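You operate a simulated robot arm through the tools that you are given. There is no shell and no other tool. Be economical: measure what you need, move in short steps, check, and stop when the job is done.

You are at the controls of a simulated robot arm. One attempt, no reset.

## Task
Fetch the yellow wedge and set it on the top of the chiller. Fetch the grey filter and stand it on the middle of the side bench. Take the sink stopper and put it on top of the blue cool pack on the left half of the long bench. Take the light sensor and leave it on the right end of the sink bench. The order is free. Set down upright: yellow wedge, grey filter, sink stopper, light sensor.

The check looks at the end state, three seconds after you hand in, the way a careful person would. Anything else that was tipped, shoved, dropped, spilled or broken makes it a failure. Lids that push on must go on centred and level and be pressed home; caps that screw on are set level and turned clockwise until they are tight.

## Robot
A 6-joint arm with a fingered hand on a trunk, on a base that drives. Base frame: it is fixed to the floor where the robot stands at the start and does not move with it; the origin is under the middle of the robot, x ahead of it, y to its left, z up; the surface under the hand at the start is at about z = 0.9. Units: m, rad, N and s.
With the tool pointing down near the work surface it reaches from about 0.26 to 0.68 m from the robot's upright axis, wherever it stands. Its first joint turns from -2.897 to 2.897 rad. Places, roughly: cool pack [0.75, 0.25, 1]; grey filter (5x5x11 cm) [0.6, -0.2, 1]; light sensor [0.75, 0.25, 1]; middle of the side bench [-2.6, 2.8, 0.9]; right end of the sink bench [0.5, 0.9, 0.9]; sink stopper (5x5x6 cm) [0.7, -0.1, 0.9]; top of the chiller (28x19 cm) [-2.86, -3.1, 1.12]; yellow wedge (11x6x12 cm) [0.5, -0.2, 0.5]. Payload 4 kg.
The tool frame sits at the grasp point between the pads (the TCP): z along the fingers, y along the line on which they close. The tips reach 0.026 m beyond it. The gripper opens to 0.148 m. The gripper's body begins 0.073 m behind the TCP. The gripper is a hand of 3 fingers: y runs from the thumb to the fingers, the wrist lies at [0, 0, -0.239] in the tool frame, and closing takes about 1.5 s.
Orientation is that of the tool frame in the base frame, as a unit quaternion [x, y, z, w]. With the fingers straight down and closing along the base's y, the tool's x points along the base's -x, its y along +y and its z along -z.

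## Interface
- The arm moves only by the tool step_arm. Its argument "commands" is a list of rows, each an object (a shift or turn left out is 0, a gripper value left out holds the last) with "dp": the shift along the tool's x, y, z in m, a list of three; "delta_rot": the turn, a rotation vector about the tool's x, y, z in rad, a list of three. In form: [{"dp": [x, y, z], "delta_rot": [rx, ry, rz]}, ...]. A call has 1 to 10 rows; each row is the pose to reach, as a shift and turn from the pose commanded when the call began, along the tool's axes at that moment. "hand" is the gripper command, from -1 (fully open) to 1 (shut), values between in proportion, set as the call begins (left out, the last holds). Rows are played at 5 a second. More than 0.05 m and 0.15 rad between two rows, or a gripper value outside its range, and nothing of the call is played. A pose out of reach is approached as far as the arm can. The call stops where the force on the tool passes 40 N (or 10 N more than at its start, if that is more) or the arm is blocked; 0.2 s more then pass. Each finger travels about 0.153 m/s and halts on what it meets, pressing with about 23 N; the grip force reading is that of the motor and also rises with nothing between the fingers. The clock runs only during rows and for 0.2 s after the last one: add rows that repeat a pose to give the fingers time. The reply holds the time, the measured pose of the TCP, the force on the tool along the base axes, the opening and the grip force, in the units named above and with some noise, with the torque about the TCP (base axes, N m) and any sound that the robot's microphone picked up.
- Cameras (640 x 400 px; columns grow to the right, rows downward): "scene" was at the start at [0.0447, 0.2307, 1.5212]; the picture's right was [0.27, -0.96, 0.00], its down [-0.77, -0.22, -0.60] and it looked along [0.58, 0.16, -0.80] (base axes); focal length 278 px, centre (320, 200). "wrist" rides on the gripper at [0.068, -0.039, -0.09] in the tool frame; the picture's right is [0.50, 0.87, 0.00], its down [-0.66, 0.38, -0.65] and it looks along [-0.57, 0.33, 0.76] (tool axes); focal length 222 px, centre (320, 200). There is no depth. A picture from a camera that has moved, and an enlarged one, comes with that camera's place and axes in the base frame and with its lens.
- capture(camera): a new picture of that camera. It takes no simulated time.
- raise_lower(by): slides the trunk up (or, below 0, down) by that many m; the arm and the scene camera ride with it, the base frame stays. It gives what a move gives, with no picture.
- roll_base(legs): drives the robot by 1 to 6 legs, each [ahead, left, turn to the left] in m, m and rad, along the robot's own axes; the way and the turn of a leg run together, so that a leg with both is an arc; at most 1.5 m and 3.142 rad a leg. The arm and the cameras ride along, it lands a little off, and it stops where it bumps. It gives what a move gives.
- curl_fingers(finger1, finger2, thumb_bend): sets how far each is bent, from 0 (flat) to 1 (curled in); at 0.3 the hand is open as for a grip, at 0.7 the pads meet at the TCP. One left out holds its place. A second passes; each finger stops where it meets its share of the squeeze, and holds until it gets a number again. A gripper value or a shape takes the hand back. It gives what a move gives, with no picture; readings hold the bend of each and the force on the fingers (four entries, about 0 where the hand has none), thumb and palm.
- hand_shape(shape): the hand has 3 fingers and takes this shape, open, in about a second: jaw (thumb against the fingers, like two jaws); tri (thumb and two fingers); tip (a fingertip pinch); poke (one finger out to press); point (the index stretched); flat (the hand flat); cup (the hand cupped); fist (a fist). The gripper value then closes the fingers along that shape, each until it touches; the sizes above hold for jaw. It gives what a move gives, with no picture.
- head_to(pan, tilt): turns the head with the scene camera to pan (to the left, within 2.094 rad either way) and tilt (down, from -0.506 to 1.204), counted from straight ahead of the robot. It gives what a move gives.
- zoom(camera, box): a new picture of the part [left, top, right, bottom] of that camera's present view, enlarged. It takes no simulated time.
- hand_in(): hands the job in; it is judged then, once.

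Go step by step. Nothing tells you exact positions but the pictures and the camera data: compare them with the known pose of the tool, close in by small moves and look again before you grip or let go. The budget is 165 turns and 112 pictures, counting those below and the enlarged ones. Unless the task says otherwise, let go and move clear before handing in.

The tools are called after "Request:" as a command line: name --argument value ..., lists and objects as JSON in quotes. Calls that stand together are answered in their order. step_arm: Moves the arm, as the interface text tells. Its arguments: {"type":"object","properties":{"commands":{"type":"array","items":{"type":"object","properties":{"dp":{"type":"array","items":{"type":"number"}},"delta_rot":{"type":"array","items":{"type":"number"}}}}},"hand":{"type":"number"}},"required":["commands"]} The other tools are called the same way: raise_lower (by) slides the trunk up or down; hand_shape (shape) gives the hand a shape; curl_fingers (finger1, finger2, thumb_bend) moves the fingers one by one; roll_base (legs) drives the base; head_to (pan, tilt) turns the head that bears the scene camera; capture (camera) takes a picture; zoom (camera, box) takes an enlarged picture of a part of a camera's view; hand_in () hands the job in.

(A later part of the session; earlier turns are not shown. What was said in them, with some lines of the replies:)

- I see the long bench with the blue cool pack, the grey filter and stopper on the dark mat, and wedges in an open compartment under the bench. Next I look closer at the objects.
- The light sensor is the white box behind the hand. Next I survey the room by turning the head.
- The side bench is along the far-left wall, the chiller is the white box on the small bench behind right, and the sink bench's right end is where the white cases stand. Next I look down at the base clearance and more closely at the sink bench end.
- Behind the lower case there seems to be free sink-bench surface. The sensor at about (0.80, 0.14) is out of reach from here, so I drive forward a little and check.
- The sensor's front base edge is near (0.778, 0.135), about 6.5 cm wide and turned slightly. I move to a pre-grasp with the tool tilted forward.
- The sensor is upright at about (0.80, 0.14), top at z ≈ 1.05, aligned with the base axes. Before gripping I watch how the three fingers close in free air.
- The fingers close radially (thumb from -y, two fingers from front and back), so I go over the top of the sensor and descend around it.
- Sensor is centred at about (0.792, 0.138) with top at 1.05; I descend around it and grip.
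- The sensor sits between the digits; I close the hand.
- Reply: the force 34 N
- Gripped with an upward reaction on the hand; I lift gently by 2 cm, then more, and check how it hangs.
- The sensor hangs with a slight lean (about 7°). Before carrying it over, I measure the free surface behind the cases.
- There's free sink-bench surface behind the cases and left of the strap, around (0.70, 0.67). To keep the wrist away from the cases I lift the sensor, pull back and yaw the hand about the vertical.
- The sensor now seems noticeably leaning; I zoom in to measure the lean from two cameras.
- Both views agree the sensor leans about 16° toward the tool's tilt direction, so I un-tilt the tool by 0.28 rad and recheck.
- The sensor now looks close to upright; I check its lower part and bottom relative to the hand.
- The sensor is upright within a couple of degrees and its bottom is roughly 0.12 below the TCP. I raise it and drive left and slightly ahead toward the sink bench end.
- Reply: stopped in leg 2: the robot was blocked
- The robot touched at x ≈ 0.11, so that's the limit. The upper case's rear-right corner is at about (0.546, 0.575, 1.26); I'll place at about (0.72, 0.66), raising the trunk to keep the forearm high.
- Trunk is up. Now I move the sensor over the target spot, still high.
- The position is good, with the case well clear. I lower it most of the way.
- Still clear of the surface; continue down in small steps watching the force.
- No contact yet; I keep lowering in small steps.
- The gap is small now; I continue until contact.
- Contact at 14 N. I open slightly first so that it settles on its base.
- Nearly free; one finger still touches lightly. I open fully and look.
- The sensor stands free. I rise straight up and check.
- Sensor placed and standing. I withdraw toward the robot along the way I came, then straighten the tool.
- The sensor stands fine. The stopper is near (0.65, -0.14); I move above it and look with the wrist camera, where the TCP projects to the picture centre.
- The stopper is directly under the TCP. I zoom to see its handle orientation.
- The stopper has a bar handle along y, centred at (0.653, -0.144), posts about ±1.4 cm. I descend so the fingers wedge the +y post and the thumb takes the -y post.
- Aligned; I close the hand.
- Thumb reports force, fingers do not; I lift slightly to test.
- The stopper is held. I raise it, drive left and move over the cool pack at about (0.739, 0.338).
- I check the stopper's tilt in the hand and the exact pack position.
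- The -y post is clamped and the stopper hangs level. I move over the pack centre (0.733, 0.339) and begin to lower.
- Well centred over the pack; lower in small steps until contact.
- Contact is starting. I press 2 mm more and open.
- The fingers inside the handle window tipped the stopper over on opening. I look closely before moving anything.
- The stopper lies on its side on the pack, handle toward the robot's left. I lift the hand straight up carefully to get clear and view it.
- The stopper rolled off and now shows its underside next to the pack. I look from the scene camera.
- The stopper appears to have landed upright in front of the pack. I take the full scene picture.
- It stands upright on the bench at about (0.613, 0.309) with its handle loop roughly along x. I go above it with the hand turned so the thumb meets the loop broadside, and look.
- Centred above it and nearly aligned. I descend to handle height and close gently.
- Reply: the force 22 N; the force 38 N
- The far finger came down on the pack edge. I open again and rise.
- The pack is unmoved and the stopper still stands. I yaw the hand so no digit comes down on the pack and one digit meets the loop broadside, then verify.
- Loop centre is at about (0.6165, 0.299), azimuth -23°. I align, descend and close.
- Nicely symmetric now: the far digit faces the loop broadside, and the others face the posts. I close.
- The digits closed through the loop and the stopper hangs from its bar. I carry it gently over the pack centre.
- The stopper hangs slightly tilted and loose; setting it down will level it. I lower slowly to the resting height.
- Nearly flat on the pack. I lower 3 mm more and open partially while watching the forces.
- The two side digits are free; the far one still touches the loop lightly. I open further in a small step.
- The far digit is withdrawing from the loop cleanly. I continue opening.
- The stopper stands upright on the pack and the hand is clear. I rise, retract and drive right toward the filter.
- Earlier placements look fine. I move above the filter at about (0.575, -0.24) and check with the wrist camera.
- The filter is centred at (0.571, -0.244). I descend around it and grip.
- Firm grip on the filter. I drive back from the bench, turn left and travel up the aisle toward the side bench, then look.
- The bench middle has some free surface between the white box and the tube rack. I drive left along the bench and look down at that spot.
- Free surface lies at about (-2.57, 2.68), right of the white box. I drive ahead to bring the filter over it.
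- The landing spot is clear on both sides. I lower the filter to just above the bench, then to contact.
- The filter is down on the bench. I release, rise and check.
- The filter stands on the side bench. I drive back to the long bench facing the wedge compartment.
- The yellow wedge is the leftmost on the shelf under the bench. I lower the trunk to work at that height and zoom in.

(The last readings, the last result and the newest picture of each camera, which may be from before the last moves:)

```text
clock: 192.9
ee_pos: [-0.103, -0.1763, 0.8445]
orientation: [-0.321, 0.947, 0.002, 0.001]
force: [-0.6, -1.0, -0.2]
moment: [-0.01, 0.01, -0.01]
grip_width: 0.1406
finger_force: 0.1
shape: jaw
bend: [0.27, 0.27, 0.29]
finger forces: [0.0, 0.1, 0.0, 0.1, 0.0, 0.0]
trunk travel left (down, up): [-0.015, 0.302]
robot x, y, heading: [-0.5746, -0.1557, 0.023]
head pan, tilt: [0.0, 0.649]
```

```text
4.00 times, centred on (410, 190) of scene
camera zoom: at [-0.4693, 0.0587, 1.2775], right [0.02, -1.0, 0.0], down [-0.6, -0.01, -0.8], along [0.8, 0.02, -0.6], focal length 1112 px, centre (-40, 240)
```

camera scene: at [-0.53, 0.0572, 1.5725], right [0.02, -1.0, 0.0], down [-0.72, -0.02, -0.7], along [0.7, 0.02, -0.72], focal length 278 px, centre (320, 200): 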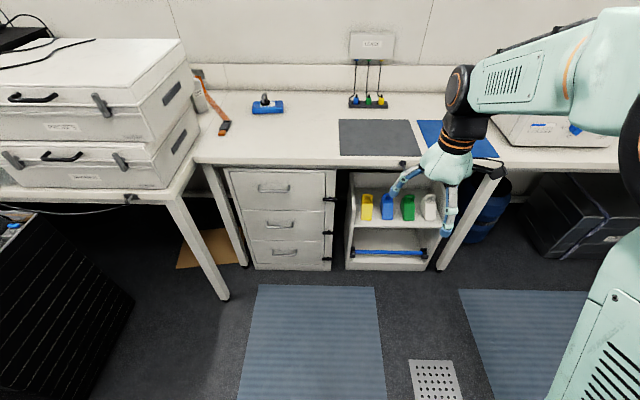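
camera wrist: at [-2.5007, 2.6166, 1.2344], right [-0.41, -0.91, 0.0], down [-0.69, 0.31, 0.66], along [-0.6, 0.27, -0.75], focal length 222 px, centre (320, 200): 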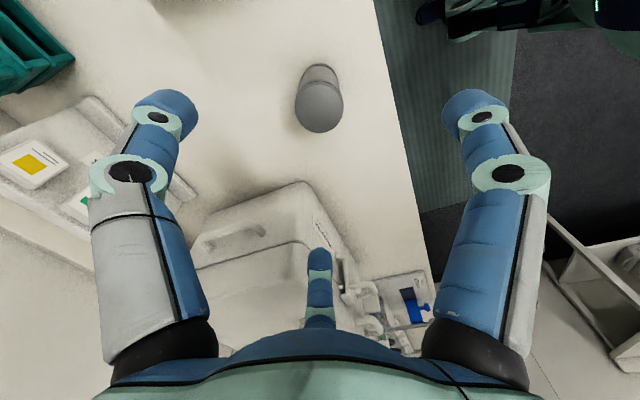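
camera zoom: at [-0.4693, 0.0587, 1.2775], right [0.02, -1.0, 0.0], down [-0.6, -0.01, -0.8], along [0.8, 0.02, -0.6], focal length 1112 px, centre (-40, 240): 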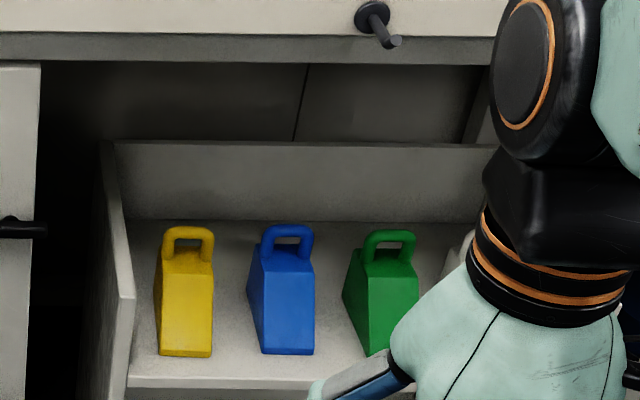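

The wedge's front base edge is at about (0.417, -0.161, 0.463), shelf wall 4 cm to its left. I'll come in pitched 30° down with the thumb above and fingers at both sides; first I orient the hand in free space.

Request:
step_arm --commands '[{"delta_rot": [0, 0, -0.13]}, {"delta_rot": [0, 0, -0.26]}, {"delta_rot": [0, 0, -0.39]}, {"delta_rot": [0, 0, -0.52]}, {"delta_rot": [0, 0, -0.65]}, {"delta_rot": [0, 0, -0.78]}, {"delta_rot": [0, 0, -0.917]}, {"delta_rot": [0, 0, -0.917]}]' --hand -1

Request:
step_arm --commands '[{"dp": [0, -0.01, 0], "delta_rot": [0.13, 0, 0]}, {"dp": [0, -0.02, 0], "delta_rot": [0.26, 0, 0]}, {"dp": [0, -0.03, 0.02], "delta_rot": [0.39, 0, 0]}, {"dp": [0, -0.04, 0.04], "delta_rot": [0.52, 0, 0]}, {"dp": [0, -0.05, 0.06], "delta_rot": [0.65, 0, 0]}, {"dp": [0, -0.05, 0.08], "delta_rot": [0.78, 0, 0]}, {"dp": [0, -0.05, 0.1], "delta_rot": [0.91, 0, 0]}, {"dp": [0, -0.05, 0.12], "delta_rot": [1.047, 0, 0]}, {"dp": [0, -0.05, 0.14], "delta_rot": [1.047, 0, 0]}, {"dp": [0, -0.05, 0.14], "delta_rot": [1.047, 0, 0]}]'

Request:
roll_base --legs '[[0, 0, -0.023]]'

```text
clock: 194.7
ee_pos: [-0.1074, -0.1235, 0.8393]
orientation: [-0.698, 0.716, -0.012, -0.006]
force: [0.3, 0.3, -0.2]
moment: [0.0, -0.01, 0.0]
grip_width: 0.1479
finger_force: 0.1
shape: jaw
bend: [0.3, 0.3, 0.3]
finger forces: [0.1, 0.0, 0.1, 0.0, 0.0, 0.0]
out of reach, approached as far as the arm can: row 6, 7, 8
trunk travel left (down, up): [-0.015, 0.302]
robot x, y, heading: [-0.5749, -0.1561, 0.024]
head pan, tilt: [0.0, 0.649]
```

```text
clock: 196.9
ee_pos: [-0.0604, -0.0922, 0.7052]
orientation: [-0.609, 0.617, -0.358, 0.348]
force: [0.6, 0.4, 0.1]
moment: [0.0, 0.0, -0.02]
grip_width: 0.1478
finger_force: 0.1
shape: jaw
bend: [0.3, 0.3, 0.3]
finger forces: [0.0, 0.0, 0.1, 0.0, 0.0, 0.0]
out of reach, approached as far as the arm can: row 1, 2, 5, 6, 7, 8, 9, 10
trunk travel left (down, up): [-0.015, 0.302]
robot x, y, heading: [-0.5729, -0.1541, 0.026]
head pan, tilt: [0.0, 0.649]
```

```text
clock: 197.6
ee_pos: [-0.0589, -0.1045, 0.7049]
orientation: [-0.601, 0.624, -0.363, 0.344]
force: [-0.3, 0.3, -0.4]
moment: [-0.02, 0.03, -0.02]
grip_width: 0.1479
finger_force: 0.0
shape: jaw
bend: [0.3, 0.3, 0.3]
finger forces: [0.1, 0.0, 0.1, 0.1, 0.0, 0.0]
trunk travel left (down, up): [-0.015, 0.302]
robot x, y, heading: [-0.5756, -0.1526, -0.0]
head pan, tilt: [0.0, 0.649]
```

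The requested orientation is reached but near a wrist limit; standing further right relieves it. I shift the base right and swing the hand left relative to the base.

Request:
roll_base --legs '[[0.1, -0.25, 0]]'

Request:
step_arm --commands '[{"dp": [-0.04, 0, 0]}, {"dp": [-0.08, 0, 0]}, {"dp": [-0.12, 0, 0]}, {"dp": [-0.16, 0, 0]}, {"dp": [-0.2, 0, 0]}, {"dp": [-0.2, 0, 0]}]'

```text
clock: 200.4
ee_pos: [0.0411, -0.3487, 0.706]
orientation: [-0.602, 0.623, -0.362, 0.344]
force: [0.3, 0.0, -0.4]
moment: [0.02, -0.04, -0.03]
grip_width: 0.148
finger_force: 0.0
shape: jaw
bend: [0.3, 0.3, 0.3]
finger forces: [0.0, 0.0, 0.1, 0.0, 0.0, 0.1]
trunk travel left (down, up): [-0.015, 0.302]
robot x, y, heading: [-0.4712, -0.4005, 0.002]
head pan, tilt: [0.0, 0.649]
```

```text
clock: 201.8
ee_pos: [0.0487, -0.1474, 0.7023]
orientation: [-0.602, 0.623, -0.362, 0.343]
force: [0.6, -0.1, 0.3]
moment: [0.0, -0.04, 0.04]
grip_width: 0.1479
finger_force: 0.1
shape: jaw
bend: [0.3, 0.3, 0.3]
finger forces: [0.0, 0.0, 0.1, 0.0, 0.1, 0.1]
trunk travel left (down, up): [-0.015, 0.302]
robot x, y, heading: [-0.4774, -0.4017, 0.001]
head pan, tilt: [0.0, 0.649]
```

Reach is fine now. I lower the hand to wedge height in front of the shelf and correct the small yaw error.

Request:
step_arm --commands '[{"dp": [0.005, 0.037, 0.021], "delta_rot": [0, -0.035, -0.02]}, {"dp": [0.01, 0.074, 0.043], "delta_rot": [0, -0.035, -0.02]}, {"dp": [0.014, 0.11, 0.064], "delta_rot": [0, -0.035, -0.02]}, {"dp": [0.014, 0.147, 0.085], "delta_rot": [0, -0.035, -0.02]}, {"dp": [0.014, 0.147, 0.085], "delta_rot": [0, -0.035, -0.02]}]'

Request:
curl_fingers --finger1 0.43 --finger2 0.43 --thumb_bend 0.28

Request:
capture --camera "wrist"

Request:
capture --camera "scene"

```text
clock: 203.0
ee_pos: [0.0473, -0.1618, 0.5334]
orientation: [0.614, -0.612, 0.355, -0.351]
force: [-0.7, 0.3, -0.2]
moment: [0.02, -0.01, -0.01]
grip_width: 0.1481
finger_force: 0.1
shape: jaw
bend: [0.3, 0.3, 0.3]
finger forces: [0.0, 0.1, 0.1, 0.0, 0.0, 0.0]
trunk travel left (down, up): [-0.015, 0.302]
robot x, y, heading: [-0.4745, -0.4009, 0.005]
head pan, tilt: [0.0, 0.649]
```

```text
clock: 204.0
ee_pos: [0.0486, -0.1624, 0.5344]
orientation: [0.614, -0.611, 0.355, -0.351]
force: [-0.2, 0.1, -0.7]
moment: [0.0, 0.01, 0.02]
grip_width: 0.1093
finger_force: 0.0
shape: fingers
bend: [0.43, 0.43, 0.28]
finger forces: [0.0, 0.1, 0.0, 0.1, 0.1, 0.0]
trunk travel left (down, up): [-0.015, 0.302]
robot x, y, heading: [-0.4734, -0.3999, 0.006]
head pan, tilt: [0.0, 0.649]
```

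```text
24 pictures are left
camera wrist: at [-0.0093, -0.2287, 0.6139], right [-0.43, -0.51, -0.75], down [-0.76, 0.65, 0.0], along [0.49, 0.56, -0.67], focal length 222 px, centre (320, 200)
```

wrist: 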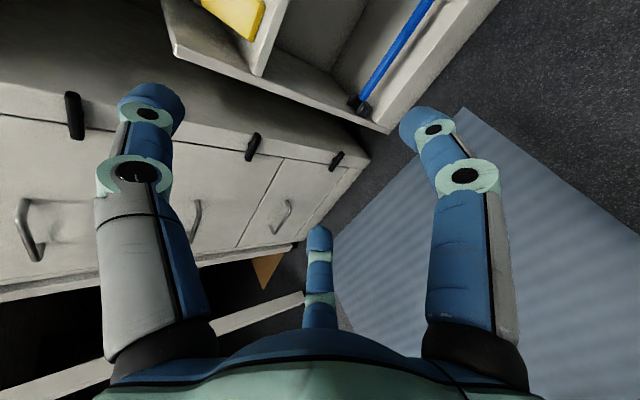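

```text
23 pictures are left
camera scene: at [-0.3654, -0.1891, 1.2775], right [0.0, -1.0, 0.0], down [-0.6, 0.0, -0.8], along [0.8, 0.0, -0.6], focal length 278 px, centre (320, 200)
```

scene: 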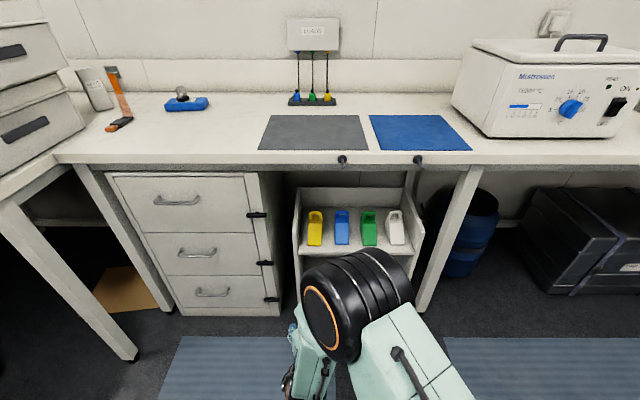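

I zoom on the wedge to refine its position from this centred viewpoint.

Request:
zoom --camera "scene" --box '[285, 180, 365, 260]'

```text
5.00 times, centred on (325, 220) of scene
camera zoom: at [-0.3654, -0.1891, 1.2775], right [0.0, -1.0, 0.0], down [-0.6, 0.0, -0.8], along [0.8, 0.0, -0.6], focal length 1390 px, centre (295, 100)
```

zoom: 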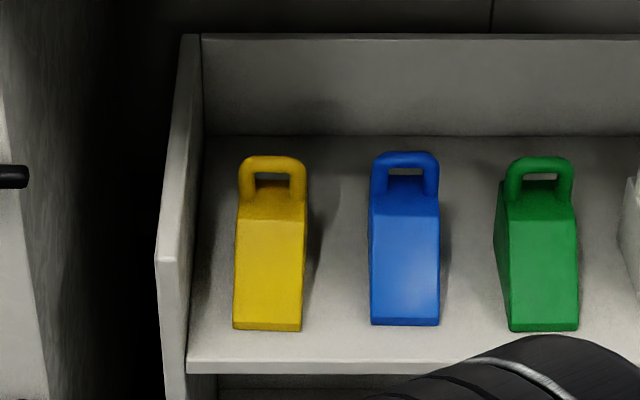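

The wedge is centred near y = -0.169 with the shelf wall at -0.105 and the blue wedge at -0.249. I'll come in at y = -0.177 with partly curled fingers; first I drive forward with the hand just short of the shelf.

Request:
curl_fingers --finger1 0.465 --finger2 0.465 --thumb_bend 0.28

Request:
roll_base --legs '[[0.25, 0, 0]]'

Request:
head_to --pan 0.0 --tilt 0.9

Request:
capture --camera "scene"

Request:
capture --camera "wrist"

```text
clock: 205.0
ee_pos: [0.0493, -0.1629, 0.5347]
orientation: [0.614, -0.611, 0.354, -0.352]
force: [-0.5, 0.0, -0.3]
moment: [-0.03, 0.0, 0.01]
grip_width: 0.105
finger_force: 0.0
shape: fingers
bend: [0.46, 0.46, 0.28]
finger forces: [0.1, 0.0, 0.1, 0.1, 0.1, 0.0]
trunk travel left (down, up): [-0.015, 0.302]
robot x, y, heading: [-0.4751, -0.4008, 0.008]
head pan, tilt: [0.0, 0.649]
```

```text
clock: 206.8
ee_pos: [0.2993, -0.1582, 0.5344]
orientation: [0.615, -0.611, 0.353, -0.352]
force: [0.2, 0.5, -0.6]
moment: [0.0, 0.0, 0.02]
grip_width: 0.1046
finger_force: 0.0
shape: fingers
bend: [0.46, 0.46, 0.28]
finger forces: [0.0, 0.0, 0.0, 0.1, 0.0, 0.1]
trunk travel left (down, up): [-0.015, 0.302]
robot x, y, heading: [-0.2245, -0.3979, 0.01]
head pan, tilt: [0.0, 0.649]
```

```text
clock: 207.6
ee_pos: [0.3005, -0.1574, 0.5343]
orientation: [0.616, -0.61, 0.355, -0.351]
force: [0.1, 0.6, 0.0]
moment: [0.02, -0.03, 0.01]
grip_width: 0.1046
finger_force: 0.1
shape: fingers
bend: [0.46, 0.46, 0.28]
finger forces: [0.0, 0.0, 0.0, 0.1, 0.0, 0.1]
trunk travel left (down, up): [-0.015, 0.302]
robot x, y, heading: [-0.2255, -0.3999, 0.008]
head pan, tilt: [0.0, 0.901]
```

```text
21 pictures are left
camera scene: at [-0.1247, -0.1871, 1.2571], right [0.01, -1.0, 0.0], down [-0.78, -0.01, -0.62], along [0.62, 0.01, -0.78], focal length 278 px, centre (320, 200)
```

scene: 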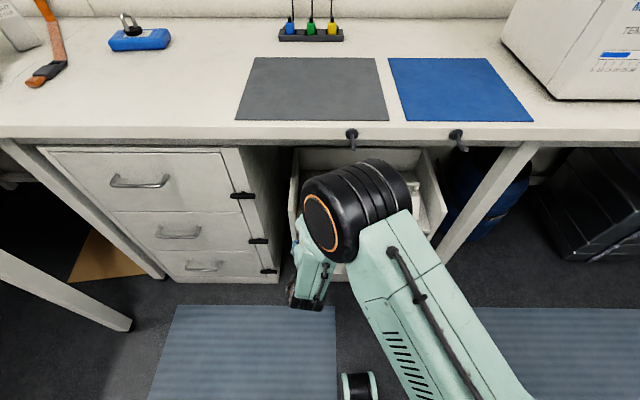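

```text
20 pictures are left
camera wrist: at [0.2429, -0.2249, 0.6139], right [-0.43, -0.51, -0.75], down [-0.76, 0.65, 0.0], along [0.49, 0.56, -0.67], focal length 222 px, centre (320, 200)
```

wrist: 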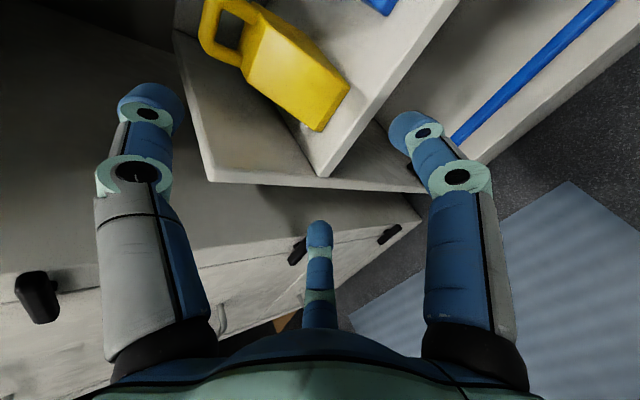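

The wrist view confirms the wedge's front-left base corner at (0.412, -0.140) and the wall at about y = -0.108. I slide in most of the way at y = -0.176.

Request:
step_arm --commands '[{"dp": [0.01, 0, 0]}, {"dp": [0.02, -0.012, 0.025]}, {"dp": [0.02, -0.026, 0.05]}, {"dp": [0.02, -0.04, 0.075]}, {"dp": [0.02, -0.05, 0.093]}, {"dp": [0.02, -0.05, 0.093]}]'

Request:
capture --camera "wrist"

```text
clock: 209.0
ee_pos: [0.4064, -0.1783, 0.5303]
orientation: [0.616, -0.61, 0.354, -0.352]
force: [0.2, 0.4, 0.4]
moment: [0.04, -0.01, -0.02]
grip_width: 0.1047
finger_force: 0.1
shape: fingers
bend: [0.46, 0.46, 0.28]
finger forces: [0.1, 0.1, 0.1, 0.0, 0.1, 0.1]
trunk travel left (down, up): [-0.015, 0.302]
robot x, y, heading: [-0.2224, -0.4, 0.012]
head pan, tilt: [0.0, 0.901]
```

```text
19 pictures are left
camera wrist: at [0.3486, -0.2451, 0.6099], right [-0.43, -0.51, -0.75], down [-0.76, 0.65, 0.0], along [0.49, 0.56, -0.67], focal length 222 px, centre (320, 200)
```

wrist: 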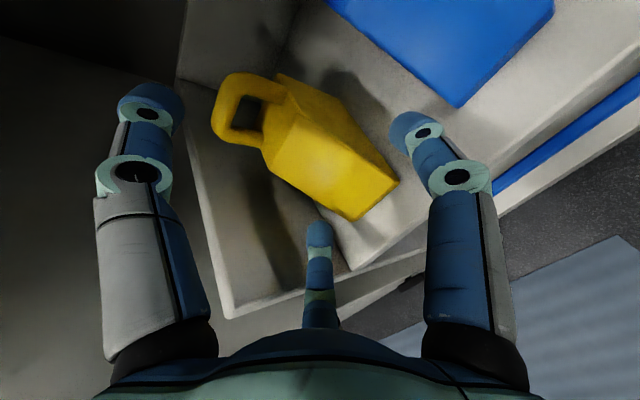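

The left finger lines up with the gap between wedge and wall. I slide the rest of the way slowly.

Request:
step_arm --commands '[{"dp": [-0.001, -0.009, 0.02]}, {"dp": [-0.002, -0.018, 0.04]}, {"dp": [-0.002, -0.027, 0.058]}, {"dp": [-0.002, -0.027, 0.058]}]'

Request:
capture --camera "wrist"

```text
clock: 210.0
ee_pos: [0.4681, -0.1771, 0.5245]
orientation: [0.616, -0.61, 0.354, -0.352]
force: [-0.9, 0.0, -0.1]
moment: [0.03, -0.01, 0.03]
grip_width: 0.1048
finger_force: 0.0
shape: fingers
bend: [0.46, 0.46, 0.28]
finger forces: [0.0, 0.0, 0.1, 0.0, 0.0, 0.0]
trunk travel left (down, up): [-0.015, 0.302]
robot x, y, heading: [-0.2264, -0.3967, 0.01]
head pan, tilt: [0.0, 0.901]
```

```text
18 pictures are left
camera wrist: at [0.4112, -0.243, 0.6051], right [-0.43, -0.51, -0.75], down [-0.76, 0.65, 0.0], along [0.49, 0.56, -0.67], focal length 222 px, centre (320, 200)
```

wrist: 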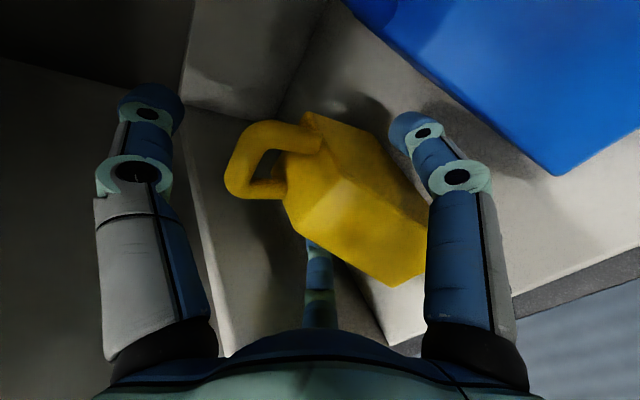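

The hand is around the wedge with no contact. I close the fingers and the thumb together.

Request:
curl_fingers --finger1 0.8 --finger2 0.8 --thumb_bend 0.8

Request:
capture --camera "wrist"

```text
clock: 211.0
ee_pos: [0.4693, -0.1754, 0.5268]
orientation: [0.616, -0.608, 0.355, -0.353]
force: [5.3, 5.2, 16.6]
moment: [-0.17, -0.41, 0.13]
grip_width: 0.0652
finger_force: 18.7
shape: fingers
bend: [0.53, 0.54, 0.51]
finger forces: [7.0, 6.7, 0.1, 0.0, 23.9, 0.0]
trunk travel left (down, up): [-0.015, 0.302]
robot x, y, heading: [-0.2207, -0.3994, 0.009]
head pan, tilt: [0.0, 0.901]
```

```text
17 pictures are left
camera wrist: at [0.4109, -0.2426, 0.6069], right [-0.43, -0.51, -0.75], down [-0.76, 0.65, -0.01], along [0.49, 0.56, -0.66], focal length 222 px, centre (320, 200)
```

wrist: 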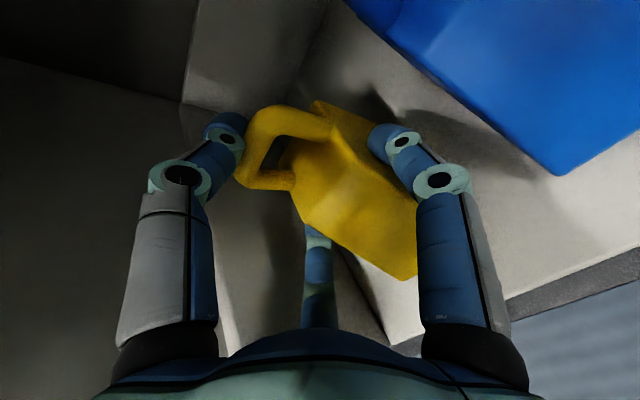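

Contact on all three digits, though the sides are light; I tighten with the full gripper command and then test-lift.

Request:
step_arm --commands '[{"dp": [0, 0, 0]}, {"dp": [0, 0, 0]}, {"dp": [0, 0, 0]}, {"dp": [0, 0, 0]}]' --hand 1

Request:
step_arm --commands '[{"dp": [0, -0.0087, -0.005]}, {"dp": [0, -0.0173, -0.01]}, {"dp": [0, -0.026, -0.015]}, {"dp": [0, -0.026, -0.015]}]'

Request:
capture --camera "wrist"

```text
clock: 212.0
ee_pos: [0.4683, -0.1774, 0.5242]
orientation: [0.615, -0.61, 0.354, -0.352]
force: [0.1, 0.2, -1.8]
moment: [0.0, 0.04, -0.02]
grip_width: 0.0725
finger_force: 23.0
shape: jaw
bend: [0.53, 0.55, 0.29]
finger forces: [29.1, 28.5, 0.0, 0.0, 12.6, 0.1]
trunk travel left (down, up): [-0.015, 0.302]
robot x, y, heading: [-0.2224, -0.4005, 0.007]
head pan, tilt: [0.0, 0.901]
```

```text
clock: 213.0
ee_pos: [0.4698, -0.1762, 0.5544]
orientation: [0.617, -0.609, 0.354, -0.352]
force: [0.4, -0.9, -2.4]
moment: [-0.02, 0.07, 0.02]
grip_width: 0.0724
finger_force: 23.0
shape: jaw
bend: [0.53, 0.55, 0.29]
finger forces: [29.2, 28.4, 0.0, 0.0, 12.6, 0.0]
trunk travel left (down, up): [-0.015, 0.302]
robot x, y, heading: [-0.2236, -0.3967, 0.005]
head pan, tilt: [0.0, 0.901]
```

```text
16 pictures are left
camera wrist: at [0.4124, -0.2425, 0.6344], right [-0.43, -0.51, -0.75], down [-0.76, 0.65, 0.0], along [0.49, 0.56, -0.67], focal length 222 px, centre (320, 200)
```

wrist: 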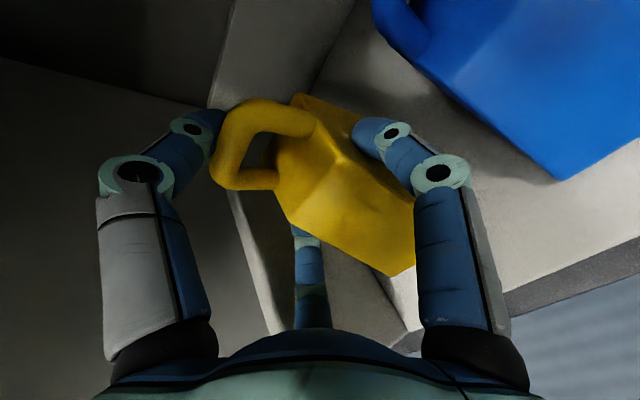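

The wedge is lifted with a firm grip. I withdraw it straight out of the shelf and back the robot away.

Request:
step_arm --commands '[{"dp": [0, 0.015, -0.026]}, {"dp": [0, 0.03, -0.052]}, {"dp": [0, 0.045, -0.078]}, {"dp": [0, 0.06, -0.104]}, {"dp": [0, 0.075, -0.13]}, {"dp": [0, 0.085, -0.147]}, {"dp": [0, 0.085, -0.147]}]'

Request:
roll_base --legs '[[-0.4, 0, 0]]'

Request:
raise_lower --by 0.3

Request:
head_to --pan -1.9 --tilt 0.35

Request:
capture --camera "scene"

```text
clock: 214.6
ee_pos: [0.2997, -0.1784, 0.5557]
orientation: [0.615, -0.61, 0.354, -0.352]
force: [0.1, 1.6, -2.4]
moment: [0.01, 0.05, 0.03]
grip_width: 0.0723
finger_force: 23.3
shape: jaw
bend: [0.53, 0.55, 0.3]
finger forces: [29.0, 28.5, 0.0, 0.0, 12.5, 0.0]
trunk travel left (down, up): [-0.015, 0.302]
robot x, y, heading: [-0.2246, -0.4016, 0.01]
head pan, tilt: [0.0, 0.901]
```

```text
clock: 217.1
ee_pos: [-0.1024, -0.1823, 0.5543]
orientation: [0.613, -0.612, 0.355, -0.351]
force: [0.0, -0.3, -3.9]
moment: [-0.02, 0.05, 0.02]
grip_width: 0.0721
finger_force: 22.7
shape: jaw
bend: [0.53, 0.55, 0.3]
finger forces: [29.1, 28.5, 0.0, 0.0, 12.4, 0.0]
trunk travel left (down, up): [-0.015, 0.302]
robot x, y, heading: [-0.6267, -0.4025, 0.006]
head pan, tilt: [0.0, 0.901]
```

```text
clock: 220.1
ee_pos: [-0.1022, -0.1827, 0.8548]
orientation: [0.613, -0.611, 0.356, -0.351]
force: [0.0, 0.6, -2.2]
moment: [-0.01, 0.01, 0.01]
grip_width: 0.0723
finger_force: 22.6
shape: jaw
bend: [0.53, 0.55, 0.3]
finger forces: [29.0, 28.5, 0.0, 0.0, 12.4, 0.0]
trunk travel left (down, up): [-0.315, 0.002]
robot x, y, heading: [-0.6257, -0.4013, 0.008]
head pan, tilt: [0.0, 0.901]
```

```text
clock: 222.0
ee_pos: [-0.1018, -0.1826, 0.855]
orientation: [0.614, -0.612, 0.354, -0.351]
force: [0.1, 0.7, -2.4]
moment: [0.0, 0.04, 0.0]
grip_width: 0.0721
finger_force: 22.7
shape: jaw
bend: [0.53, 0.55, 0.3]
finger forces: [28.9, 28.5, 0.0, 0.0, 12.3, 0.0]
trunk travel left (down, up): [-0.315, 0.002]
robot x, y, heading: [-0.6246, -0.3975, 0.001]
head pan, tilt: [-1.901, 0.351]
```

```text
15 pictures are left
camera scene: at [-0.6863, -0.2784, 1.6121], right [-0.95, 0.32, 0.0], down [0.11, 0.33, -0.94], along [-0.3, -0.89, -0.34], focal length 278 px, centre (320, 200)
```

scene: 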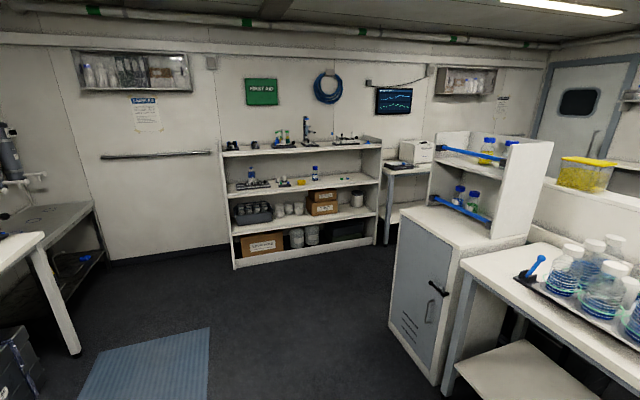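

The wedge is out. The chiller is the white box on the small table in the far corner. I raise the wedge above chiller height first.

Request:
step_arm --commands '[{"dp": [0, -0.035, -0.02]}, {"dp": [0, -0.07, -0.04]}, {"dp": [0, -0.105, -0.06]}, {"dp": [0, -0.14, -0.08]}, {"dp": [0, -0.175, -0.1]}, {"dp": [0, -0.21, -0.12]}, {"dp": [0, -0.245, -0.14]}, {"dp": [0, -0.28, -0.16]}, {"dp": [0, -0.32, -0.185]}, {"dp": [0, -0.32, -0.185]}]'

Request:
roll_base --legs '[[0, -1.0, 0], [0, -0.75, 0], [-1.2, 0, 0], [-1.0, 0, 0]]'

Request:
head_to --pan -1.57 --tilt 0.6

Request:
capture --camera "scene"

```text
clock: 224.2
ee_pos: [-0.1002, -0.1789, 1.2252]
orientation: [0.615, -0.611, 0.354, -0.351]
force: [0.4, 0.0, -1.9]
moment: [0.03, 0.05, 0.0]
grip_width: 0.0727
finger_force: 23.3
shape: jaw
bend: [0.53, 0.55, 0.3]
finger forces: [29.1, 28.7, 0.1, 0.0, 12.5, 0.0]
trunk travel left (down, up): [-0.315, 0.002]
robot x, y, heading: [-0.621, -0.4022, 0.006]
head pan, tilt: [-1.901, 0.351]
```

```text
clock: 250.0
ee_pos: [-2.2614, -1.9239, 1.2249]
orientation: [0.618, -0.607, 0.353, -0.353]
force: [0.7, 0.4, -2.4]
moment: [0.02, 0.04, -0.01]
grip_width: 0.0728
finger_force: 22.9
shape: jaw
bend: [0.53, 0.55, 0.3]
finger forces: [29.0, 28.6, 0.1, 0.0, 11.9, 0.1]
trunk travel left (down, up): [-0.315, 0.002]
robot x, y, heading: [-2.7789, -2.1495, 0.02]
head pan, tilt: [-1.901, 0.351]
```

```text
clock: 250.8
ee_pos: [-2.2619, -1.9244, 1.225]
orientation: [0.619, -0.607, 0.352, -0.353]
force: [0.7, -0.3, -2.5]
moment: [-0.03, 0.03, 0.0]
grip_width: 0.0724
finger_force: 23.0
shape: jaw
bend: [0.53, 0.55, 0.3]
finger forces: [29.0, 28.6, 0.0, 0.1, 12.0, 0.0]
trunk travel left (down, up): [-0.315, 0.002]
robot x, y, heading: [-2.7849, -2.1508, 0.02]
head pan, tilt: [-1.571, 0.6]
```

```text
14 pictures are left
camera scene: at [-2.8157, -2.0306, 1.5894], right [-1.0, -0.02, 0.0], down [-0.01, 0.56, -0.83], along [0.01, -0.83, -0.56], focal length 278 px, centre (320, 200)
```

scene: 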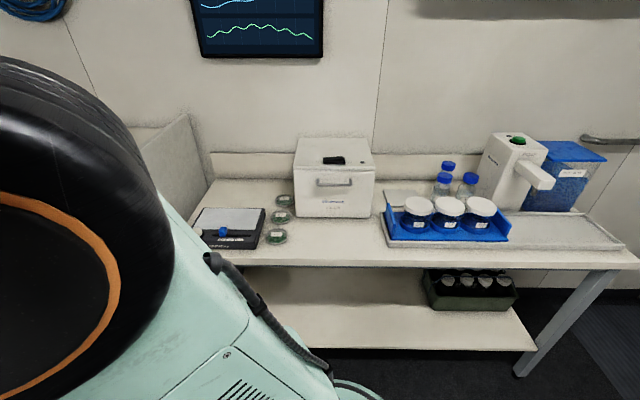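

The chiller's top has a dark knob or latch near its front. I zoom in to see the free surface.

Request:
zoom --camera "scene" --box '[274, 120, 394, 230]'

```text
3.64 times, centred on (334, 175) of scene
camera zoom: at [-2.8157, -2.0306, 1.5894], right [-1.0, -0.02, 0.0], down [-0.01, 0.56, -0.83], along [0.01, -0.83, -0.56], focal length 1011 px, centre (269, 291)
```

zoom: 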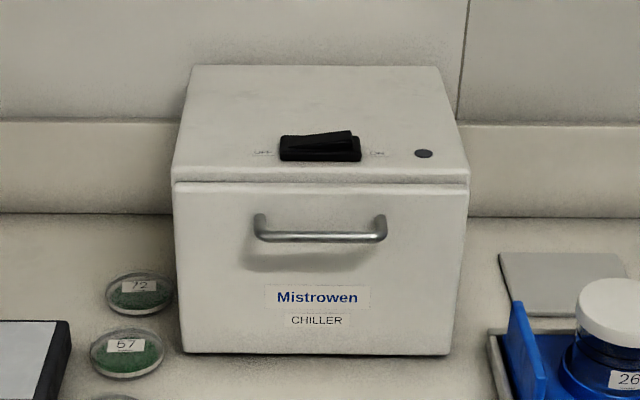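

A rocker switch sits near the front of the chiller top, so the wedge must go behind it at about (-2.86, -3.135). I back up, turn to face the table and check the pose.

Request:
roll_base --legs '[[-0.29, 0, 0], [0, 0, -1.591]]'

Request:
step_arm --commands '[{"dp": [0, -0.026, -0.015]}, {"dp": [0, -0.026, -0.015]}]'

Request:
roll_base --legs '[[0.26, 0, 0]]'

Request:
head_to --pan 0.1 --tilt 0.6

Request:
capture --camera "scene"

```text
clock: 256.7
ee_pos: [-2.8608, -2.6829, 1.2259]
orientation: [-0.001, 0.866, -0.499, -0.003]
force: [-0.7, -0.2, -2.0]
moment: [0.05, 0.01, -0.01]
grip_width: 0.0725
finger_force: 23.0
shape: jaw
bend: [0.53, 0.55, 0.3]
finger forces: [29.0, 28.6, 0.0, 0.0, 11.7, 0.0]
trunk travel left (down, up): [-0.315, 0.002]
robot x, y, heading: [-3.082, -2.1572, -1.568]
head pan, tilt: [-1.571, 0.6]
```

```text
clock: 257.3
ee_pos: [-2.8616, -2.6821, 1.2544]
orientation: [-0.002, 0.867, -0.498, -0.005]
force: [-0.2, 0.4, -1.1]
moment: [0.03, 0.0, 0.01]
grip_width: 0.0727
finger_force: 23.1
shape: jaw
bend: [0.53, 0.55, 0.3]
finger forces: [29.0, 28.6, 0.0, 0.0, 12.0, 0.0]
trunk travel left (down, up): [-0.315, 0.002]
robot x, y, heading: [-3.0793, -2.1576, -1.57]
head pan, tilt: [-1.571, 0.6]
```

```text
clock: 259.1
ee_pos: [-2.8588, -2.939, 1.2541]
orientation: [-0.002, 0.867, -0.499, -0.003]
force: [0.6, 0.1, -2.5]
moment: [0.05, -0.03, -0.01]
grip_width: 0.0729
finger_force: 22.8
shape: jaw
bend: [0.53, 0.55, 0.3]
finger forces: [29.0, 28.6, 0.0, 0.1, 11.9, 0.0]
trunk travel left (down, up): [-0.315, 0.002]
robot x, y, heading: [-3.0817, -2.4136, -1.568]
head pan, tilt: [-1.571, 0.6]
```

```text
clock: 260.8
ee_pos: [-2.8588, -2.9395, 1.2557]
orientation: [-0.003, 0.866, -0.499, -0.003]
force: [-0.3, -0.1, -3.0]
moment: [0.06, 0.02, 0.0]
grip_width: 0.0727
finger_force: 23.1
shape: jaw
bend: [0.53, 0.55, 0.3]
finger forces: [29.1, 28.6, 0.1, 0.0, 12.0, 0.1]
trunk travel left (down, up): [-0.315, 0.002]
robot x, y, heading: [-3.0782, -2.4151, -1.568]
head pan, tilt: [0.099, 0.6]
```

```text
12 pictures are left
camera scene: at [-2.86, -2.4701, 1.5894], right [-0.99, -0.1, 0.0], down [-0.06, 0.56, -0.82], along [0.08, -0.82, -0.57], focal length 278 px, centre (320, 200)
```

scene: 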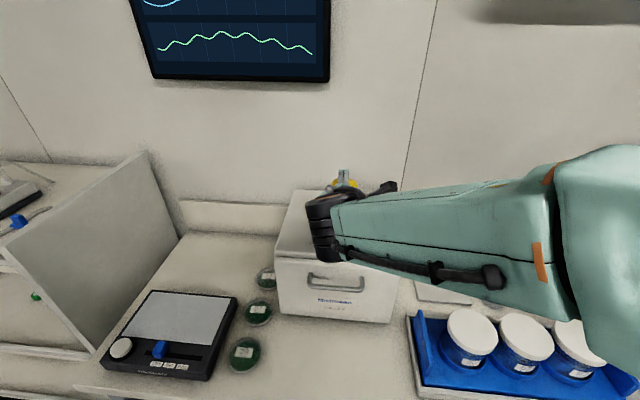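

The wedge is at the right lateral position. I extend forward at height over the rear of the chiller top and inspect with the wrist camera.

Request:
step_arm --commands '[{"dp": [0, -0.02, 0.034]}, {"dp": [0, -0.04, 0.068]}, {"dp": [0, -0.06, 0.102]}, {"dp": [0, -0.08, 0.136]}, {"dp": [0, -0.0975, 0.169]}, {"dp": [0, -0.0975, 0.169]}]'

Request:
capture --camera "wrist"

Request:
zoom --camera "scene" --box '[260, 130, 420, 230]'

```text
clock: 262.2
ee_pos: [-2.8596, -3.1352, 1.2558]
orientation: [-0.003, 0.866, -0.499, -0.003]
force: [-0.3, -0.7, -2.5]
moment: [0.04, 0.0, 0.01]
grip_width: 0.0728
finger_force: 22.3
shape: jaw
bend: [0.53, 0.55, 0.3]
finger forces: [28.7, 28.5, 0.0, 0.1, 11.8, 0.0]
trunk travel left (down, up): [-0.315, 0.002]
robot x, y, heading: [-3.0821, -2.4132, -1.568]
head pan, tilt: [0.099, 0.6]
```

```text
11 pictures are left
camera wrist: at [-2.9261, -3.0755, 1.3355], right [-0.51, 0.43, -0.75], down [0.65, 0.76, 0.0], along [0.56, -0.49, -0.67], focal length 222 px, centre (320, 200)
```

wrist: 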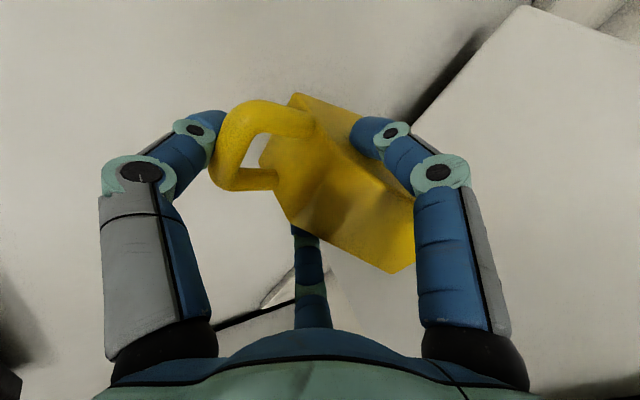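

```text
4.00 times, centred on (340, 180) of scene
camera zoom: at [-2.8601, -2.4692, 1.5894], right [-0.99, -0.1, 0.0], down [-0.06, 0.56, -0.83], along [0.09, -0.82, -0.56], focal length 1112 px, centre (240, 280)
```

zoom: 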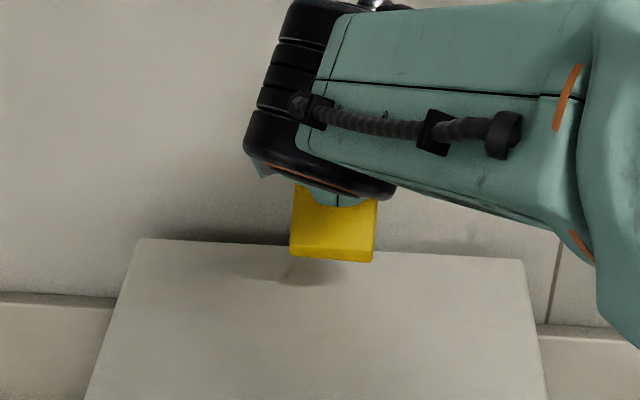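

The chiller's rear edge is at y ≈ -3.198 and the wedge spans about -3.08 to -3.19. I shift 1 cm toward the robot and lower close to the surface.

Request:
step_arm --commands '[{"dp": [0, 0.006, -0.0104]}, {"dp": [0, 0.0233, -0.0004]}, {"dp": [0, 0.0406, 0.0096]}, {"dp": [0, 0.058, 0.0196]}, {"dp": [0, 0.058, 0.0196]}]'

Request:
step_arm --commands '[{"dp": [0, 0.0026, 0.0015]}, {"dp": [0, 0.0052, 0.003]}, {"dp": [0, 0.0052, 0.003]}]'

Request:
zoom --camera "scene" --box '[260, 150, 420, 250]'

```text
clock: 263.4
ee_pos: [-2.8588, -3.1226, 1.1963]
orientation: [-0.002, 0.866, -0.5, -0.002]
force: [1.0, -1.3, 4.1]
moment: [0.27, 0.12, -0.03]
grip_width: 0.0735
finger_force: 23.2
shape: jaw
bend: [0.53, 0.55, 0.3]
finger forces: [29.6, 28.8, 0.1, 0.0, 17.8, 0.0]
trunk travel left (down, up): [-0.315, 0.002]
robot x, y, heading: [-3.0827, -2.4116, -1.565]
head pan, tilt: [0.099, 0.6]
```

```text
clock: 264.2
ee_pos: [-2.858, -3.1218, 1.1893]
orientation: [-0.002, 0.866, -0.5, -0.002]
force: [2.0, -4.2, 12.8]
moment: [0.55, 0.19, -0.01]
grip_width: 0.0751
finger_force: 22.4
shape: jaw
bend: [0.53, 0.55, 0.27]
finger forces: [30.9, 29.2, 0.0, 0.0, 23.6, 0.0]
trunk travel left (down, up): [-0.315, 0.002]
robot x, y, heading: [-3.0804, -2.4152, -1.564]
head pan, tilt: [0.099, 0.6]
```

```text
4.00 times, centred on (340, 200) of scene
camera zoom: at [-2.8602, -2.4689, 1.5895], right [-0.99, -0.1, 0.0], down [-0.06, 0.56, -0.83], along [0.09, -0.82, -0.56], focal length 1112 px, centre (240, 200)
```

zoom: 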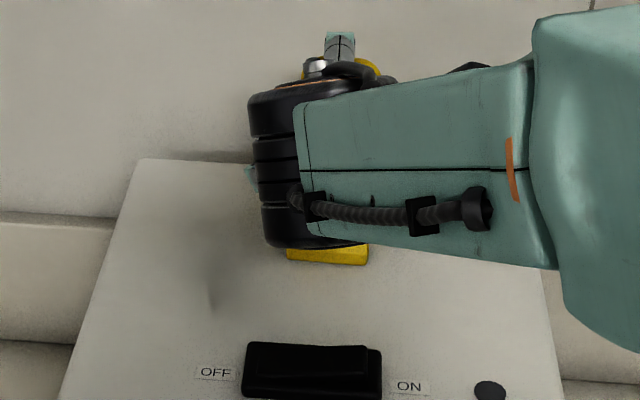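

Contact is on the wedge's robot-side bottom edge, so its rear is slightly high. I pitch the tool a little to level it and check the moment.

Request:
step_arm --commands '[{"delta_rot": [-0.05, 0, 0]}, {"delta_rot": [-0.1, 0, 0]}, {"delta_rot": [-0.1, 0, 0]}]'

Request:
capture --camera "wrist"

```text
clock: 265.0
ee_pos: [-2.8584, -3.1222, 1.1888]
orientation: [-0.002, 0.89, -0.456, -0.002]
force: [-1.9, -3.5, 7.4]
moment: [-0.26, 0.05, -0.01]
grip_width: 0.0747
finger_force: 22.7
shape: jaw
bend: [0.53, 0.55, 0.27]
finger forces: [30.7, 28.3, 0.0, 0.1, 16.0, 0.1]
trunk travel left (down, up): [-0.315, 0.002]
robot x, y, heading: [-3.0797, -2.4111, -1.568]
head pan, tilt: [0.099, 0.6]
```

```text
8 pictures are left
camera wrist: at [-2.9253, -3.0714, 1.2739], right [-0.51, 0.51, -0.7], down [0.65, 0.75, 0.07], along [0.56, -0.42, -0.71], focal length 222 px, centre (320, 200)
```

wrist: 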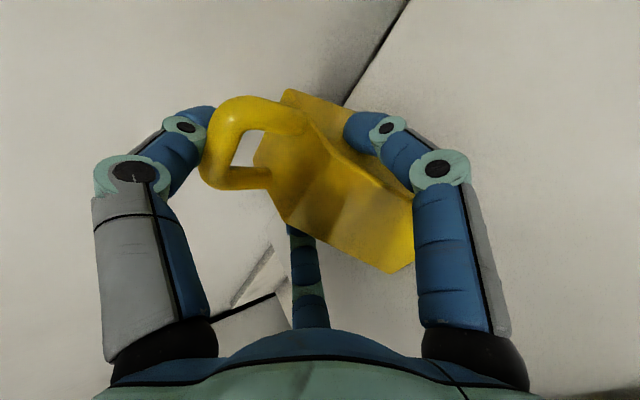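

The moment shows the wedge now sits flat. I open the digits individually, moderately for the sides and wide for the thumb.

Request:
curl_fingers --finger1 0.42 --finger2 0.42 --thumb_bend 0.15

Request:
capture --camera "wrist"

```text
clock: 266.0
ee_pos: [-2.8582, -3.1227, 1.1882]
orientation: [-0.003, 0.891, -0.455, -0.002]
force: [-0.2, -0.3, 0.5]
moment: [0.0, -0.02, -0.01]
grip_width: 0.1241
finger_force: 0.1
shape: fingers
bend: [0.42, 0.42, 0.15]
finger forces: [0.0, 0.0, 0.0, 0.0, 0.0, 0.1]
trunk travel left (down, up): [-0.315, 0.002]
robot x, y, heading: [-3.0792, -2.4153, -1.568]
head pan, tilt: [0.099, 0.6]
```

```text
7 pictures are left
camera wrist: at [-2.9245, -3.0715, 1.2737], right [-0.51, 0.51, -0.7], down [0.65, 0.75, 0.07], along [0.56, -0.42, -0.71], focal length 222 px, centre (320, 200)
```

wrist: 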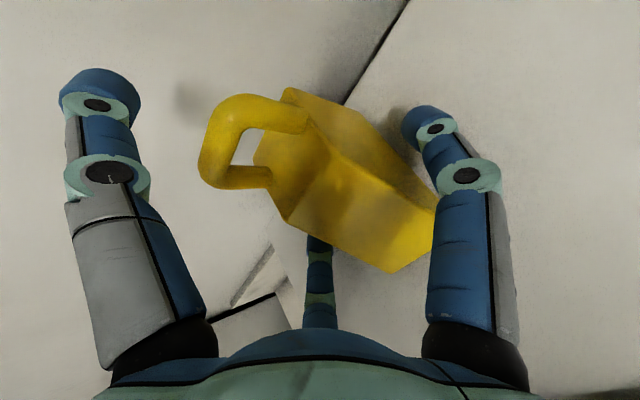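

All digits are free of the wedge. I withdraw straight back along the tool axis.

Request:
step_arm --commands '[{"dp": [0, 0, -0.02]}, {"dp": [0, 0, -0.05]}, {"dp": [0, 0, -0.09]}, {"dp": [0, 0, -0.13]}, {"dp": [0, 0, -0.17]}, {"dp": [0, 0, -0.17]}]'

Request:
roll_base --legs '[[-0.25, 0, 0]]'

Request:
head_to --pan 0.15 --tilt 0.5

Request:
zoom --camera "scene" --box '[240, 120, 440, 260]'

```text
clock: 267.4
ee_pos: [-2.8586, -2.9852, 1.2896]
orientation: [-0.002, 0.89, -0.455, -0.004]
force: [0.6, 0.1, -0.3]
moment: [0.0, -0.05, -0.01]
grip_width: 0.1243
finger_force: 0.0
shape: fingers
bend: [0.42, 0.42, 0.15]
finger forces: [0.0, 0.0, 0.0, 0.1, 0.1, 0.0]
trunk travel left (down, up): [-0.315, 0.002]
robot x, y, heading: [-3.083, -2.4189, -1.564]
head pan, tilt: [0.099, 0.6]
```

```text
clock: 269.3
ee_pos: [-2.8647, -2.7318, 1.2901]
orientation: [0.0, 0.89, -0.456, -0.004]
force: [-0.6, -0.4, -0.3]
moment: [0.01, 0.04, -0.02]
grip_width: 0.1242
finger_force: 0.0
shape: fingers
bend: [0.42, 0.42, 0.15]
finger forces: [0.0, 0.0, 0.0, 0.1, 0.0, 0.1]
trunk travel left (down, up): [-0.315, 0.002]
robot x, y, heading: [-3.0786, -2.1647, -1.572]
head pan, tilt: [0.099, 0.6]
```

```text
clock: 269.9
ee_pos: [-2.8626, -2.7319, 1.2894]
orientation: [0.0, 0.89, -0.456, -0.004]
force: [0.0, -0.1, 0.9]
moment: [0.01, -0.03, 0.0]
grip_width: 0.1241
finger_force: 0.0
shape: fingers
bend: [0.42, 0.42, 0.15]
finger forces: [0.1, 0.0, 0.0, 0.0, 0.0, 0.1]
trunk travel left (down, up): [-0.315, 0.002]
robot x, y, heading: [-3.0814, -2.1597, -1.575]
head pan, tilt: [0.15, 0.499]
```

```text
2.86 times, centred on (340, 190) of scene
camera zoom: at [-2.8557, -2.2197, 1.5984], right [-0.99, -0.15, 0.0], down [-0.07, 0.47, -0.88], along [0.13, -0.87, -0.48], focal length 794 px, centre (263, 229)
```

zoom: 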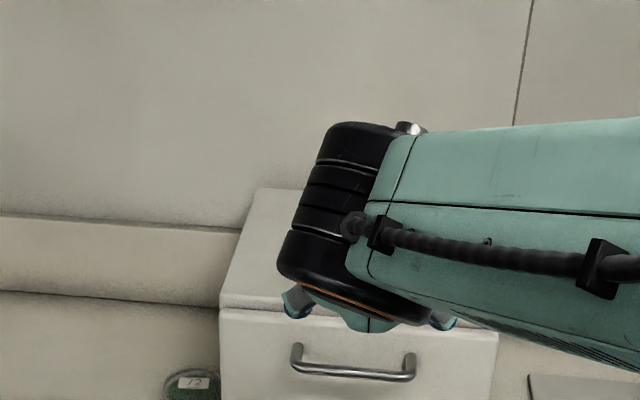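

The arm blocks the view; I turn the base a little right and look left at the chiller.

Request:
roll_base --legs '[[-0.1, 0, -0.5]]'

Request:
head_to --pan 0.6 --tilt 0.5

Request:
capture --camera "scene"

```text
clock: 271.8
ee_pos: [-3.1396, -2.6738, 1.2896]
orientation: [0.222, 0.862, -0.44, -0.117]
force: [1.3, -0.4, 0.0]
moment: [0.0, 0.02, 0.03]
grip_width: 0.1244
finger_force: 0.1
shape: fingers
bend: [0.42, 0.42, 0.15]
finger forces: [0.1, 0.0, 0.0, 0.0, 0.1, 0.0]
trunk travel left (down, up): [-0.315, 0.002]
robot x, y, heading: [-3.0581, -2.072, -2.078]
head pan, tilt: [0.15, 0.499]
```

```text
clock: 272.7
ee_pos: [-3.1406, -2.6747, 1.2903]
orientation: [0.221, 0.862, -0.44, -0.117]
force: [-0.3, -0.5, -0.3]
moment: [0.0, -0.01, 0.02]
grip_width: 0.1241
finger_force: 0.1
shape: fingers
bend: [0.42, 0.42, 0.15]
finger forces: [0.0, 0.0, 0.0, 0.0, 0.1, 0.0]
trunk travel left (down, up): [-0.315, 0.002]
robot x, y, heading: [-3.056, -2.0708, -2.072]
head pan, tilt: [0.6, 0.499]
```

```text
5 pictures are left
camera scene: at [-2.8474, -2.2329, 1.5985], right [-1.0, -0.1, 0.0], down [-0.05, 0.48, -0.88], along [0.08, -0.87, -0.48], focal length 278 px, centre (320, 200)
```

scene: 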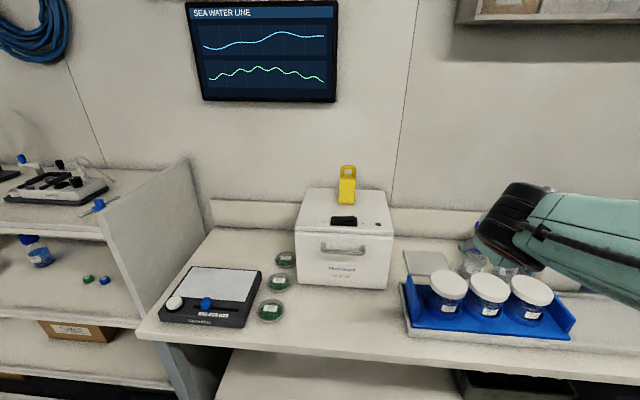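

The wedge stands on the chiller behind the switch; one zoom to confirm it sits fully on.

Request:
zoom --camera "scene" --box '[290, 150, 400, 240]'

```text
4.44 times, centred on (345, 195) of scene
camera zoom: at [-2.8474, -2.2329, 1.5985], right [-1.0, -0.1, 0.0], down [-0.05, 0.48, -0.88], along [0.08, -0.87, -0.48], focal length 1236 px, centre (209, 222)
```

zoom: 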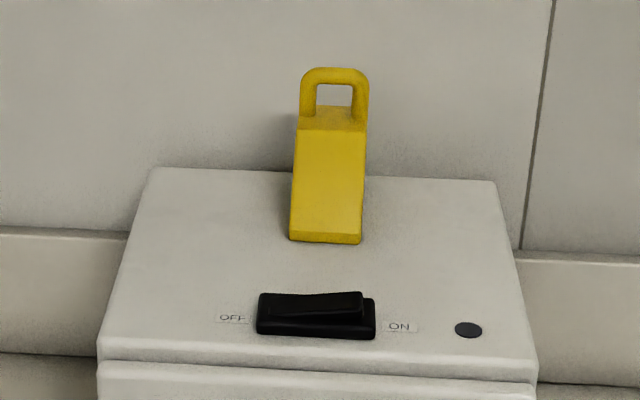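

The wedge stands level on the chiller top, behind the switch. The stopper, sensor and filter were all standing in place when I last looked, and the hand is clear, so I hand in.

Request:
hand_in

```text
The job is handed in.
```

I've handed the job in, and all four items were standing upright in place when I last looked at each. The result of the check didn't come back to me.

- **Yellow wedge:** it is on top of the chiller, behind the rocker switch. By my estimate its rear is only about 5 mm from the back edge of the lid.
- **Grey filter:** it stands near the middle of the side bench, between the white box and the tube rack.
- **Sink stopper:** it is on top of the blue cool pack. My first release tipped it off onto the bench, where it landed upright. I picked it up again, and on the first try at that the hand pressed on the pack's edge with up to about 38 N. The pack did not visibly move.
- **Light sensor:** it is on the right end of the sink bench, behind the white cases.

The robot also touched the front of the long bench once while driving forward. I saw nothing disturbed by it.
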